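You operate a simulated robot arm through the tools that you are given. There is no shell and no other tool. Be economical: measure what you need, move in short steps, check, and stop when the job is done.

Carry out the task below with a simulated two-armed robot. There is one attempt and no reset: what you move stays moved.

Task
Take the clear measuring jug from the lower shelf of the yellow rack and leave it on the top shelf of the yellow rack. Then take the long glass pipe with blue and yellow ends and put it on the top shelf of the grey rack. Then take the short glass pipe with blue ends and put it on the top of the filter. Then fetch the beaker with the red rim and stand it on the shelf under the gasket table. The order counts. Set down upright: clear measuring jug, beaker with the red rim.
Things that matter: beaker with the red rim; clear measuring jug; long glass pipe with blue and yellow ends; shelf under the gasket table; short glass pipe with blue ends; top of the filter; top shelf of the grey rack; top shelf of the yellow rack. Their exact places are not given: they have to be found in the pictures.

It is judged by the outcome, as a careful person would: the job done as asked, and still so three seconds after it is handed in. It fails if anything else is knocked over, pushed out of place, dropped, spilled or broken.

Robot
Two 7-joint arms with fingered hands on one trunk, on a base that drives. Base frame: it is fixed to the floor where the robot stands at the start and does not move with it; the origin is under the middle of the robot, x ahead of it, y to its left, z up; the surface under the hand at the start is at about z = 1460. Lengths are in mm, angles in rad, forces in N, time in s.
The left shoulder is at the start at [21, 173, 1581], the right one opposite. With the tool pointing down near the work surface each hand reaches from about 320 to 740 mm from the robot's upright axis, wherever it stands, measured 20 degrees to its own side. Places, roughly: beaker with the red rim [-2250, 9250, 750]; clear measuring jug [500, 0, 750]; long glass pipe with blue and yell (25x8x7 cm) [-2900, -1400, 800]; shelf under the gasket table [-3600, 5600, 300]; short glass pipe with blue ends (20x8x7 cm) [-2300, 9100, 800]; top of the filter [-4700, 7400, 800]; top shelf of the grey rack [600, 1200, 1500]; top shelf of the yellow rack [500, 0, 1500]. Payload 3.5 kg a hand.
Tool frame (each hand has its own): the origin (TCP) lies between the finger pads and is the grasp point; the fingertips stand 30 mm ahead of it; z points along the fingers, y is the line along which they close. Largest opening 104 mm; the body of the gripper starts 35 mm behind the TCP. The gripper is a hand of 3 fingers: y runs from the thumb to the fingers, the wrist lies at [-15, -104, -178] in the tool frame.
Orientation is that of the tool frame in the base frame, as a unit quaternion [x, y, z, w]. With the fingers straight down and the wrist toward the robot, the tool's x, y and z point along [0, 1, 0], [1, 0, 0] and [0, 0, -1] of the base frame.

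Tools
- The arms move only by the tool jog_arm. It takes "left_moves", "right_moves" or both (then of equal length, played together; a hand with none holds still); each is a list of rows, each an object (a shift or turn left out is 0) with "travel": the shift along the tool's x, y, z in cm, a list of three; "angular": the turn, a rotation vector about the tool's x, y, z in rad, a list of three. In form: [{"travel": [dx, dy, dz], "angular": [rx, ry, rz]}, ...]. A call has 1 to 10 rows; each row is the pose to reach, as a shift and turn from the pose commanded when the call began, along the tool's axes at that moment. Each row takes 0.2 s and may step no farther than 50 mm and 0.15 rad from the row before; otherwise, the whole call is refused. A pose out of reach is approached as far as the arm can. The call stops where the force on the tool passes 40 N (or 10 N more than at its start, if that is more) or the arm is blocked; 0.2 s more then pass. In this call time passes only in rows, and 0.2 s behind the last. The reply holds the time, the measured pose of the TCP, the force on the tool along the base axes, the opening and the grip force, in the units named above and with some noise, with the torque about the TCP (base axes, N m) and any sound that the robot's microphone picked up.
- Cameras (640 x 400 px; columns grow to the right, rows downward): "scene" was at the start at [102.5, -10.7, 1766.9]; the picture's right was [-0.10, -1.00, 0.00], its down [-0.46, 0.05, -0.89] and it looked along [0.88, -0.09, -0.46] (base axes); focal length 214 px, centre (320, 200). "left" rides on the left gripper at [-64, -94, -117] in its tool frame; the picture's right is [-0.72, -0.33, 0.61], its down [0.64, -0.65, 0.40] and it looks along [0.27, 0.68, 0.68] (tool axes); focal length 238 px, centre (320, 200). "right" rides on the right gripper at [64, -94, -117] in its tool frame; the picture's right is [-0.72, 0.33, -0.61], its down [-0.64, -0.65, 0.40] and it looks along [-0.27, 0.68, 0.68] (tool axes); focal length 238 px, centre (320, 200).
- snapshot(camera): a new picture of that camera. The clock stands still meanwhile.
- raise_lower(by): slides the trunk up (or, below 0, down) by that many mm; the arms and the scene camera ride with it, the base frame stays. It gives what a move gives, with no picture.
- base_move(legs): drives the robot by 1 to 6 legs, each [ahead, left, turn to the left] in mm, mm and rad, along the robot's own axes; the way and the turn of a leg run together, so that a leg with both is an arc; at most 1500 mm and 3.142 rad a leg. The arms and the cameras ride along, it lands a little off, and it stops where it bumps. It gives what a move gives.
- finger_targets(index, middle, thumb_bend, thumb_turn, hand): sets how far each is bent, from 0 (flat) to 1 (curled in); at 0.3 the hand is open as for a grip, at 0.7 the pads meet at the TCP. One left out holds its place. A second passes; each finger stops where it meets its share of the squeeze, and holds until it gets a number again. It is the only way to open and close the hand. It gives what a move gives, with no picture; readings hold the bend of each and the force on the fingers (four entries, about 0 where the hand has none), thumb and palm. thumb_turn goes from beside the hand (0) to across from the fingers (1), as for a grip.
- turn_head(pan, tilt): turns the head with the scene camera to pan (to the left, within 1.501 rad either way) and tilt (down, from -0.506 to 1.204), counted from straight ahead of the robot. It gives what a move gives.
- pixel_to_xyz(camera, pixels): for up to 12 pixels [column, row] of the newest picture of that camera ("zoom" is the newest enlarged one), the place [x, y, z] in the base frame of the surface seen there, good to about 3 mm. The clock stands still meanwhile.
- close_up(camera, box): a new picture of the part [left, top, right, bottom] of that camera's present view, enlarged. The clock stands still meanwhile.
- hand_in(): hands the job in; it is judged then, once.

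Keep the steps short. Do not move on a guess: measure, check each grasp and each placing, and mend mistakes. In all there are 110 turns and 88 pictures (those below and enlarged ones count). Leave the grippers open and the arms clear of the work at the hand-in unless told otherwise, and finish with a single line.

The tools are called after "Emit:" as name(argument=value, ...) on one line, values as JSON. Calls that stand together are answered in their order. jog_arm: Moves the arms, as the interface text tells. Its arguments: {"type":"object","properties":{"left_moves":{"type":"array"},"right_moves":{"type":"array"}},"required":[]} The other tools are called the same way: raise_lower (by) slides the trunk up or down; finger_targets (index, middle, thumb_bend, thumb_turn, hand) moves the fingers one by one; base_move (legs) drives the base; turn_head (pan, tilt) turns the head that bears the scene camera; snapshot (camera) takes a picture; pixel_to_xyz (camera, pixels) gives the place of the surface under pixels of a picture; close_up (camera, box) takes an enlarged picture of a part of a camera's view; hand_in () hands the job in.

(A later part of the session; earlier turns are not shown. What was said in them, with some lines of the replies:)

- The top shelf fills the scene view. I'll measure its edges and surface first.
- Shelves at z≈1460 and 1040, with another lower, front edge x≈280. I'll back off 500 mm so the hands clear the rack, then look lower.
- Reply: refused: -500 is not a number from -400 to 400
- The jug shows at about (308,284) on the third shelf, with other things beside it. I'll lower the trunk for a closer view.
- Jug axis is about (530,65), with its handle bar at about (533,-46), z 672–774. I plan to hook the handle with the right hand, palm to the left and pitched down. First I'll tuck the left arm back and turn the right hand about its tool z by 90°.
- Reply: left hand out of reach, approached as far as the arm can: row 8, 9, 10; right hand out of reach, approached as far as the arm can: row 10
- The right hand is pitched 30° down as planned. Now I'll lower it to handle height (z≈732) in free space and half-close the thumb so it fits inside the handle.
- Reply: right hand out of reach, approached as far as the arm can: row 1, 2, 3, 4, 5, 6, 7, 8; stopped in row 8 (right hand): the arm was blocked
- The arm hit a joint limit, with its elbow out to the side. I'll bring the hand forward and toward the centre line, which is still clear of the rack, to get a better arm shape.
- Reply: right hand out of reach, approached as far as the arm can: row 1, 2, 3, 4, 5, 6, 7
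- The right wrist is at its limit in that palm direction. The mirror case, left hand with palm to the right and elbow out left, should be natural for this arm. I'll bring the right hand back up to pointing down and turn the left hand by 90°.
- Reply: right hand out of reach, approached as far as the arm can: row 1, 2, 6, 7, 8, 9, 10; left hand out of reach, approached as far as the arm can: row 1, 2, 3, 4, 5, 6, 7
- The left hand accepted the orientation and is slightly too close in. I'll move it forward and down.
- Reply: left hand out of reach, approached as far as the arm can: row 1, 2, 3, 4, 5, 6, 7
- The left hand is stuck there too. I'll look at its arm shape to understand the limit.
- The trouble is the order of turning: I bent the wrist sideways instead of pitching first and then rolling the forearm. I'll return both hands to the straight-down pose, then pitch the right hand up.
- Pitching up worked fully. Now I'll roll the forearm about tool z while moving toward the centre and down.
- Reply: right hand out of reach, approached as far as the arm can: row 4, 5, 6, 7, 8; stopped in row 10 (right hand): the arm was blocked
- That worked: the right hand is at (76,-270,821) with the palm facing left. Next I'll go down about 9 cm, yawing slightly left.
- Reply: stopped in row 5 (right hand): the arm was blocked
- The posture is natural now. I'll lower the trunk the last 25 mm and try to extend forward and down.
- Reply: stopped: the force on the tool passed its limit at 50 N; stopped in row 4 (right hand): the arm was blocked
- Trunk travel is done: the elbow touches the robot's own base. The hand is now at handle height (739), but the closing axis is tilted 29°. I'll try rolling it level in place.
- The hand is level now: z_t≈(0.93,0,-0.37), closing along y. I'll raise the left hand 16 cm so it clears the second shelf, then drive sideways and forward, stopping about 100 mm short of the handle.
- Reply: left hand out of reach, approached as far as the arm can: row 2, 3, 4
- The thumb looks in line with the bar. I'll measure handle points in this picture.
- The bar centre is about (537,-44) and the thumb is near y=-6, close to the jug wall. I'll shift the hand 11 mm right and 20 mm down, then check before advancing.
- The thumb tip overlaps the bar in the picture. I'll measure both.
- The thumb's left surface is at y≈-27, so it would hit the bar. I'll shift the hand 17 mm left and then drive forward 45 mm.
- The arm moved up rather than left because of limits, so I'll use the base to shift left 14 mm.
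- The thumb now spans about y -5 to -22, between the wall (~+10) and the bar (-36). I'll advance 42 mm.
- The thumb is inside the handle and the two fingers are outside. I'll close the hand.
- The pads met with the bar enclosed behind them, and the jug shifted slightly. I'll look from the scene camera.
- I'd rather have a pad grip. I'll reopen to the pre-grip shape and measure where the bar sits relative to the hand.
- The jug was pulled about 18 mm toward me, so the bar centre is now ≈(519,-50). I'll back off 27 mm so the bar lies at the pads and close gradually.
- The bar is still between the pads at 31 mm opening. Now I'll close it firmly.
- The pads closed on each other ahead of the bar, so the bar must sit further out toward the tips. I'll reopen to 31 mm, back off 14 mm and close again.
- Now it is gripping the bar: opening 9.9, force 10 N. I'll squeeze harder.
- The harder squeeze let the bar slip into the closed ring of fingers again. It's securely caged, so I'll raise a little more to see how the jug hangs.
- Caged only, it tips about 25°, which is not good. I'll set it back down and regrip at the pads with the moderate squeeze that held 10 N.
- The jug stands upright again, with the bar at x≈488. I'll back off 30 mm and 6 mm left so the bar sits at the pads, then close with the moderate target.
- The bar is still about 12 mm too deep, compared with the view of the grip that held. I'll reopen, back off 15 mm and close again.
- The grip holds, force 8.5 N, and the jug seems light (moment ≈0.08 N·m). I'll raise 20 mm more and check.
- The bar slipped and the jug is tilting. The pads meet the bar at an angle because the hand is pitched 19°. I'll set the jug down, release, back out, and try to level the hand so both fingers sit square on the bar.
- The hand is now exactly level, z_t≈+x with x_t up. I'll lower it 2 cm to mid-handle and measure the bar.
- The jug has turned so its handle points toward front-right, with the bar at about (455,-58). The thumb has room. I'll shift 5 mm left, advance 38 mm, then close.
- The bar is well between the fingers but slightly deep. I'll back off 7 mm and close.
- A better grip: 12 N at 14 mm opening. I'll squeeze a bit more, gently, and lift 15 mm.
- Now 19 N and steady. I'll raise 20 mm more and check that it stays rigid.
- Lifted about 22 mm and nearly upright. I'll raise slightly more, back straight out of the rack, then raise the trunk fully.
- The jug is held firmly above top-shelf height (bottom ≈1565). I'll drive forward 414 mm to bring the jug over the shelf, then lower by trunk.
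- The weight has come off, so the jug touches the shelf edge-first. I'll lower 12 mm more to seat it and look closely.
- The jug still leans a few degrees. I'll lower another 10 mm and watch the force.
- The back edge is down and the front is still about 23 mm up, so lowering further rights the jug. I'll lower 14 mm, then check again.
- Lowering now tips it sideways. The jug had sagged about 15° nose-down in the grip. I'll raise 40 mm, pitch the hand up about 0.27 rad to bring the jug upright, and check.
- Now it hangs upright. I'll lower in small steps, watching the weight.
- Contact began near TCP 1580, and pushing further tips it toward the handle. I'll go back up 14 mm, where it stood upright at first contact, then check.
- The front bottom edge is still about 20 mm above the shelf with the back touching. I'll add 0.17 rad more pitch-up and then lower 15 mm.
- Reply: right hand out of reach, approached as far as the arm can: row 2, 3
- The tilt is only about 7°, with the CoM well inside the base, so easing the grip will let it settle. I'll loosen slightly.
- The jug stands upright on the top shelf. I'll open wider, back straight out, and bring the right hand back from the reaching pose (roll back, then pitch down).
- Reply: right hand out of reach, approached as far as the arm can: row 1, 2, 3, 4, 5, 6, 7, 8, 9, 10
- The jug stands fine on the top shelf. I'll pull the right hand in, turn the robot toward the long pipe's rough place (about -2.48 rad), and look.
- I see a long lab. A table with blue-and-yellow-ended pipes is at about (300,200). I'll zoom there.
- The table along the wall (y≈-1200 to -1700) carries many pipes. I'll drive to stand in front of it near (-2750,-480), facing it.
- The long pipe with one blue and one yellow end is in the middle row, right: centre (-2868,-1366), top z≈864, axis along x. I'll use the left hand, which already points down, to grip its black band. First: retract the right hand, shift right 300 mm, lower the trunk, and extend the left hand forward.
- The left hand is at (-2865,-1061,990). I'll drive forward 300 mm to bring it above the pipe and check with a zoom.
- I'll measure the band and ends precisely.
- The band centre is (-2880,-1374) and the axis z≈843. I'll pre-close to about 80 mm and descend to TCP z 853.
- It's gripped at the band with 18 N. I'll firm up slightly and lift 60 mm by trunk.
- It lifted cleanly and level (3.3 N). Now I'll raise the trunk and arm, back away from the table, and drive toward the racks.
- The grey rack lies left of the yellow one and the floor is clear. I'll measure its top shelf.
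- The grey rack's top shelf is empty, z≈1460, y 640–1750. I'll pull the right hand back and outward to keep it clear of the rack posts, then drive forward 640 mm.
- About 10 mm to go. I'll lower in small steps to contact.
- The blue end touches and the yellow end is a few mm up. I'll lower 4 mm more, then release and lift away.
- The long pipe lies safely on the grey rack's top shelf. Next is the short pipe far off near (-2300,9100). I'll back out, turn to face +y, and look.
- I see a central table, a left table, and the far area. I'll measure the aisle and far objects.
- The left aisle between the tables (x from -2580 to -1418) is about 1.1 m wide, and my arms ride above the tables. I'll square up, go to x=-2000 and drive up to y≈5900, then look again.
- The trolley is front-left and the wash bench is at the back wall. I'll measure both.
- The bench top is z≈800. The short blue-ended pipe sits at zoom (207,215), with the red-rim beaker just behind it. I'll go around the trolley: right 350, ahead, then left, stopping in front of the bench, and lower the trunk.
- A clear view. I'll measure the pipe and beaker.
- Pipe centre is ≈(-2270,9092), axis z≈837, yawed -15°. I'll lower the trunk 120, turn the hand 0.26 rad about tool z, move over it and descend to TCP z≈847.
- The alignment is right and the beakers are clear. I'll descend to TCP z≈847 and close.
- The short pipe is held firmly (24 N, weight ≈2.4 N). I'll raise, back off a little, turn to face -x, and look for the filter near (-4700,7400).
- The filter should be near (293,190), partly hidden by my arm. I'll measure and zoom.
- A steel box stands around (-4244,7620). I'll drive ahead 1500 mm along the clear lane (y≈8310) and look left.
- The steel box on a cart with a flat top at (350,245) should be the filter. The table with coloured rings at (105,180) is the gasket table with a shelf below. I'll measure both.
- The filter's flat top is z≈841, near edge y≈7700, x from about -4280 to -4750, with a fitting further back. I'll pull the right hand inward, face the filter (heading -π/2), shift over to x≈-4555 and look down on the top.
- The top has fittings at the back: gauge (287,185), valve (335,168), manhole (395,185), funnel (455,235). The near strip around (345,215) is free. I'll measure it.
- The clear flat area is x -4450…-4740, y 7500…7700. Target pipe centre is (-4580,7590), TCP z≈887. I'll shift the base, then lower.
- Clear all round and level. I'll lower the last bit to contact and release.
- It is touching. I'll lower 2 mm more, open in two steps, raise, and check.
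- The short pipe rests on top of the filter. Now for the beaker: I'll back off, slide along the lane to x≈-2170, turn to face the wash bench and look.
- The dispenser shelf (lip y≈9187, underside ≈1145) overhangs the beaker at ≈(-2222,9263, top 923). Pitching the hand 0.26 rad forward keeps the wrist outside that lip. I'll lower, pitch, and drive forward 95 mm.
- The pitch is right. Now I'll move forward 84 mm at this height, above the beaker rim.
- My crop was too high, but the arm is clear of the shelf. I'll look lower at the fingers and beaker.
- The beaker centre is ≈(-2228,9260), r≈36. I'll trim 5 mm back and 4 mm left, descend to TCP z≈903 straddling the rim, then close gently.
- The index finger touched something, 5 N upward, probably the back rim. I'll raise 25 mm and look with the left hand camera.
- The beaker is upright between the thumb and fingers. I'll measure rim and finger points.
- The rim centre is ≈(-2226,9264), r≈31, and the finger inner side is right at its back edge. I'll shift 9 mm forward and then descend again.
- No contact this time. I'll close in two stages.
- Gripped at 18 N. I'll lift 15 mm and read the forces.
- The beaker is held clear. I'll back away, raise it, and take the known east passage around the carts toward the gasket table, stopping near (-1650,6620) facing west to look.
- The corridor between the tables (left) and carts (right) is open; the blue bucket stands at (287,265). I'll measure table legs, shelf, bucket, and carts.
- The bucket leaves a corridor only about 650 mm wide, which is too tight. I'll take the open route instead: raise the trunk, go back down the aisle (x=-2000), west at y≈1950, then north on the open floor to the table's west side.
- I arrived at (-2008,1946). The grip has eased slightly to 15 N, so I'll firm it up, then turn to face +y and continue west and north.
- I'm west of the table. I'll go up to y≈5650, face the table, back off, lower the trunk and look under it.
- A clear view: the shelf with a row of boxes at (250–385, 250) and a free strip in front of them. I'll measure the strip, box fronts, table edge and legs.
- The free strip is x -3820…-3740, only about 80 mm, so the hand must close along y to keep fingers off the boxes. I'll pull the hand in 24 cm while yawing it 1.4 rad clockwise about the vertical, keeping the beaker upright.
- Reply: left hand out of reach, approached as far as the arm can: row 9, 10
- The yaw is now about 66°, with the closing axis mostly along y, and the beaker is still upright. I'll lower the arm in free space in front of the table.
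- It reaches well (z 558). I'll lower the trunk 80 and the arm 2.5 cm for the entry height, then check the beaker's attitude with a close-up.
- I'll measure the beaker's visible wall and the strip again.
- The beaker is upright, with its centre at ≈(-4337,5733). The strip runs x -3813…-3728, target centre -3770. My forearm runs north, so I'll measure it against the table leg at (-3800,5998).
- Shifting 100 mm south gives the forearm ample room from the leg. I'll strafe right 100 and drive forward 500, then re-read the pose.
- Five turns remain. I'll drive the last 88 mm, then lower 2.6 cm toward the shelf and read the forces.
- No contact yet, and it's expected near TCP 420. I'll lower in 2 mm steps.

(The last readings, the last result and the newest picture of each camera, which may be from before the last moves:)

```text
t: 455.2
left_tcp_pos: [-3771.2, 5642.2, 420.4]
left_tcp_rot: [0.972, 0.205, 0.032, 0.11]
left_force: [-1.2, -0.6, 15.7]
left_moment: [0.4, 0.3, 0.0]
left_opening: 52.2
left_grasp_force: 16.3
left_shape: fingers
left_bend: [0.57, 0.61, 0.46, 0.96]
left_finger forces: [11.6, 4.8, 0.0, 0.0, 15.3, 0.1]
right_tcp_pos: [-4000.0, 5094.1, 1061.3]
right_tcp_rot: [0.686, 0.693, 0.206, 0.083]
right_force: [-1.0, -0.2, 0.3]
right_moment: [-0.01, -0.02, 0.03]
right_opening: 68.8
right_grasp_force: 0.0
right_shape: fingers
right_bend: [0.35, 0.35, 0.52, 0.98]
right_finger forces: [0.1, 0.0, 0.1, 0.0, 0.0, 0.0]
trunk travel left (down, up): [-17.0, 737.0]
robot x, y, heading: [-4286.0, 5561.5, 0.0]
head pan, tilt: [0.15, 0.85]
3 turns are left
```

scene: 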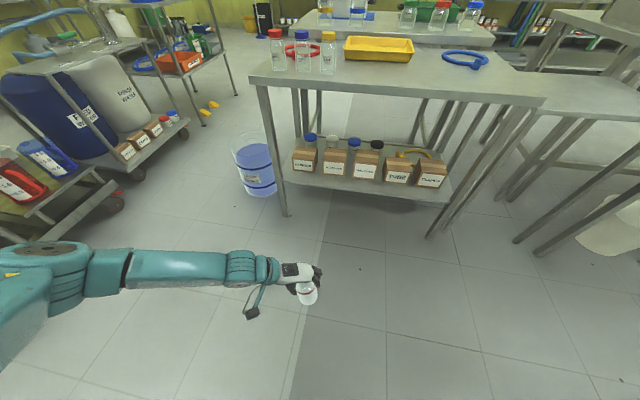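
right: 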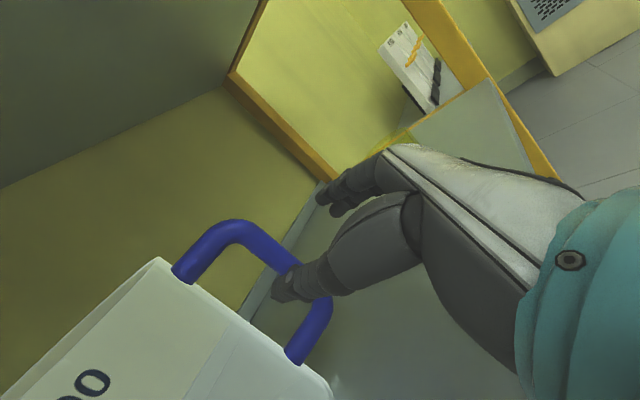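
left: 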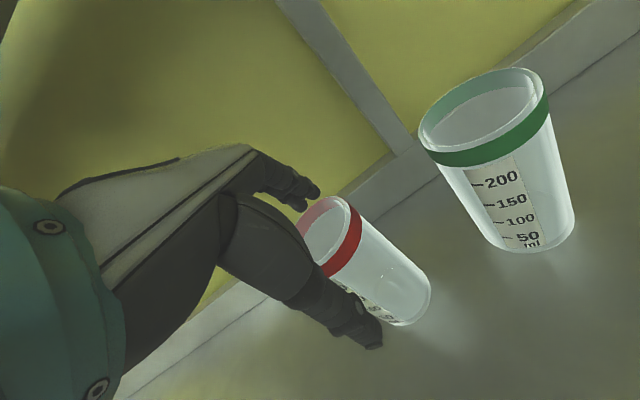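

Contact is firm at 16 N. I'll relieve 2 mm, open in stages (limited so the fingers stay off the boxes), and lift the hand straight up clear of the rim.

Emit:
jog_arm(left_moves=[{"travel": [0, 0.05, -0.2]}])

Emit:
finger_targets(hand="left", index=0.5, middle=0.5, thumb_bend=0.41)

Emit:
finger_targets(hand="left", index=0.37, middle=0.37, thumb_bend=0.3)

Emit:
jog_arm(left_moves=[{"travel": [0, 0.34, -1.45]}, {"travel": [0, 0.67, -2.9]}, {"travel": [0, 1.0, -4.4]}, {"travel": [0, 1.35, -5.9]}, {"travel": [0, 1.75, -7.6]}])

```text
t: 455.6
left_tcp_pos: [-3771.1, 5643.0, 421.9]
left_tcp_rot: [0.972, 0.204, 0.03, 0.109]
left_force: [0.6, -2.2, 11.3]
left_moment: [0.16, 0.1, -0.01]
left_opening: 52.3
left_grasp_force: 15.2
left_shape: fingers
left_bend: [0.57, 0.61, 0.46, 0.96]
left_finger forces: [10.8, 5.6, 0.1, 0.1, 13.8, 0.0]
right_tcp_pos: [-3998.6, 5092.5, 1061.4]
right_tcp_rot: [0.686, 0.693, 0.206, 0.084]
right_force: [-0.1, -0.3, 0.3]
right_moment: [0.02, -0.01, 0.01]
right_opening: 68.9
right_grasp_force: 0.1
right_shape: fingers
right_bend: [0.35, 0.35, 0.52, 0.98]
right_finger forces: [0.1, 0.1, 0.0, 0.0, 0.1, 0.1]
trunk travel left (down, up): [-17.0, 737.0]
robot x, y, heading: [-4278.7, 5559.6, -0.003]
head pan, tilt: [0.15, 0.85]
```

```text
t: 456.6
left_tcp_pos: [-3771.5, 5643.0, 420.6]
left_tcp_rot: [0.972, 0.204, 0.03, 0.108]
left_force: [0.7, -0.1, 0.1]
left_moment: [0.04, -0.02, 0.02]
left_opening: 64.5
left_grasp_force: 0.1
left_shape: fingers
left_bend: [0.5, 0.5, 0.41, 0.97]
left_finger forces: [0.3, 0.1, 0.0, 0.1, 0.5, 0.0]
right_tcp_pos: [-3998.1, 5092.7, 1060.1]
right_tcp_rot: [0.685, 0.694, 0.206, 0.083]
right_force: [1.2, -0.5, -0.9]
right_moment: [0.02, -0.01, -0.04]
right_opening: 69.0
right_grasp_force: 0.0
right_shape: fingers
right_bend: [0.35, 0.35, 0.52, 0.98]
right_finger forces: [0.1, 0.0, 0.0, 0.0, 0.1, 0.0]
trunk travel left (down, up): [-17.0, 737.0]
robot x, y, heading: [-4283.3, 5562.3, 0.003]
head pan, tilt: [0.15, 0.85]
```

```text
t: 457.6
left_tcp_pos: [-3770.6, 5643.5, 420.8]
left_tcp_rot: [0.972, 0.205, 0.03, 0.108]
left_force: [-0.4, 0.2, 0.0]
left_moment: [-0.03, 0.02, 0.0]
left_opening: 94.3
left_grasp_force: 0.1
left_shape: fingers
left_bend: [0.37, 0.37, 0.3, 0.97]
left_finger forces: [0.1, 0.6, 0.0, 0.0, 0.1, 0.0]
right_tcp_pos: [-3997.6, 5093.5, 1059.5]
right_tcp_rot: [0.685, 0.694, 0.206, 0.083]
right_force: [-0.9, 0.1, -0.3]
right_moment: [-0.01, 0.0, -0.01]
right_opening: 69.0
right_grasp_force: 0.1
right_shape: fingers
right_bend: [0.35, 0.35, 0.52, 0.98]
right_finger forces: [0.0, 0.0, 0.0, 0.0, 0.0, 0.0]
trunk travel left (down, up): [-17.0, 737.0]
robot x, y, heading: [-4282.6, 5560.2, -0.001]
head pan, tilt: [0.15, 0.85]
```

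```text
t: 458.8
left_tcp_pos: [-3772.8, 5641.9, 498.1]
left_tcp_rot: [0.972, 0.205, 0.03, 0.108]
left_force: [-0.3, 0.1, -0.5]
left_moment: [0.0, -0.03, -0.01]
left_opening: 94.2
left_grasp_force: 0.0
left_shape: fingers
left_bend: [0.37, 0.37, 0.3, 0.97]
left_finger forces: [0.0, 0.1, 0.0, 0.0, 0.1, 0.0]
right_tcp_pos: [-3999.2, 5094.3, 1059.1]
right_tcp_rot: [0.685, 0.694, 0.205, 0.083]
right_force: [-0.5, 0.5, -0.1]
right_moment: [-0.02, 0.03, 0.04]
right_opening: 69.1
right_grasp_force: 0.0
right_shape: fingers
right_bend: [0.35, 0.35, 0.52, 0.98]
right_finger forces: [0.0, 0.0, 0.0, 0.0, 0.1, 0.0]
trunk travel left (down, up): [-17.0, 737.0]
robot x, y, heading: [-4280.8, 5562.2, 0.008]
head pan, tilt: [0.15, 0.85]
2 turns are left
```

The beaker was released without contact, and the hand is above its rim. I'll back straight out, open both hands fully, and take the last picture.

Emit:
base_move(legs=[[-500, 0, 0]])

Emit:
finger_targets(hand="left", index=0.3, middle=0.3, thumb_bend=0.3)

Emit:
finger_targets(hand="right", index=0.3, middle=0.3, thumb_bend=0.3)

Emit:
turn_head(pan=0.0, tilt=0.6)

Emit:
snapshot(camera="scene")

```text
t: 461.7
left_tcp_pos: [-4270.4, 5642.0, 499.3]
left_tcp_rot: [0.972, 0.207, 0.029, 0.109]
left_force: [0.0, -0.5, -0.2]
left_moment: [0.01, 0.03, 0.01]
left_opening: 94.0
left_grasp_force: 0.0
left_shape: fingers
left_bend: [0.37, 0.37, 0.3, 0.97]
left_finger forces: [0.0, 0.0, 0.0, 0.0, 0.0, 0.0]
right_tcp_pos: [-4493.3, 5094.3, 1061.4]
right_tcp_rot: [0.684, 0.694, 0.207, 0.084]
right_force: [-0.1, 0.7, -0.6]
right_moment: [0.0, -0.02, 0.02]
right_opening: 68.9
right_grasp_force: 0.1
right_shape: fingers
right_bend: [0.35, 0.35, 0.52, 0.98]
right_finger forces: [0.0, 0.1, 0.0, 0.0, 0.0, 0.0]
trunk travel left (down, up): [-17.0, 737.0]
robot x, y, heading: [-4780.3, 5559.7, 0.002]
head pan, tilt: [0.15, 0.85]
```

```text
t: 462.7
left_tcp_pos: [-4270.5, 5643.5, 498.8]
left_tcp_rot: [0.972, 0.207, 0.03, 0.108]
left_force: [-0.3, -0.5, -0.4]
left_moment: [0.04, 0.0, 0.04]
left_opening: 102.8
left_grasp_force: 0.0
left_shape: fingers
left_bend: [0.3, 0.3, 0.3, 0.97]
left_finger forces: [0.0, 0.0, 0.1, 0.0, 0.1, 0.0]
right_tcp_pos: [-4493.3, 5094.0, 1061.0]
right_tcp_rot: [0.684, 0.695, 0.206, 0.083]
right_force: [-0.3, -0.1, 0.2]
right_moment: [0.01, 0.01, -0.03]
right_opening: 69.0
right_grasp_force: 0.1
right_shape: fingers
right_bend: [0.35, 0.35, 0.52, 0.98]
right_finger forces: [0.0, 0.1, 0.0, 0.0, 0.0, 0.1]
trunk travel left (down, up): [-17.0, 737.0]
robot x, y, heading: [-4781.2, 5559.3, 0.007]
head pan, tilt: [0.15, 0.85]
```

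```text
t: 463.7
left_tcp_pos: [-4269.6, 5642.0, 499.2]
left_tcp_rot: [0.972, 0.206, 0.03, 0.109]
left_force: [-0.3, -0.4, 0.1]
left_moment: [-0.03, -0.02, -0.02]
left_opening: 102.6
left_grasp_force: 0.1
left_shape: fingers
left_bend: [0.3, 0.3, 0.3, 0.97]
left_finger forces: [0.0, 0.0, 0.0, 0.1, 0.1, 0.0]
right_tcp_pos: [-4492.8, 5095.2, 1060.1]
right_tcp_rot: [0.684, 0.695, 0.206, 0.082]
right_force: [0.4, 0.0, 0.5]
right_moment: [-0.01, 0.04, -0.01]
right_opening: 102.7
right_grasp_force: 0.1
right_shape: fingers
right_bend: [0.3, 0.3, 0.3, 0.98]
right_finger forces: [0.0, 0.0, 0.1, 0.1, 0.0, 0.0]
trunk travel left (down, up): [-17.0, 737.0]
robot x, y, heading: [-4780.0, 5557.9, 0.007]
head pan, tilt: [0.15, 0.85]
```

```text
t: 464.5
left_tcp_pos: [-4270.0, 5643.2, 498.6]
left_tcp_rot: [0.972, 0.206, 0.031, 0.108]
left_force: [0.4, 0.3, 0.5]
left_moment: [0.01, -0.01, 0.01]
left_opening: 102.6
left_grasp_force: 0.0
left_shape: fingers
left_bend: [0.3, 0.3, 0.3, 0.97]
left_finger forces: [0.1, 0.0, 0.0, 0.0, 0.0, 0.0]
right_tcp_pos: [-4493.8, 5093.6, 1060.1]
right_tcp_rot: [0.684, 0.695, 0.206, 0.082]
right_force: [-0.5, -0.3, 0.1]
right_moment: [-0.02, -0.01, 0.01]
right_opening: 102.7
right_grasp_force: 0.2
right_shape: fingers
right_bend: [0.3, 0.3, 0.3, 0.98]
right_finger forces: [0.0, 0.0, 0.0, 0.0, 0.0, 0.1]
trunk travel left (down, up): [-17.0, 737.0]
robot x, y, heading: [-4777.9, 5557.6, 0.008]
head pan, tilt: [0.0, 0.6]
```

```text
0 pictures are left
1 turns are left
```

scene: 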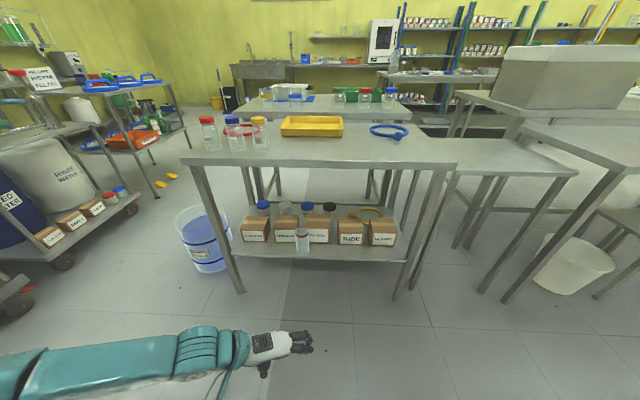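

The red-rim beaker stands upright on the shelf in front of the boxes at (302,240). Both hands are open and clear, so I'm handing in.

Emit:
hand_in()

```text
The job is handed in.
```

All four items were placed in the order asked: the jug upright on the yellow rack's top shelf, the long pipe on the grey rack's top shelf, the short pipe on top of the filter, and the red-rim beaker upright on the shelf under the gasket table.
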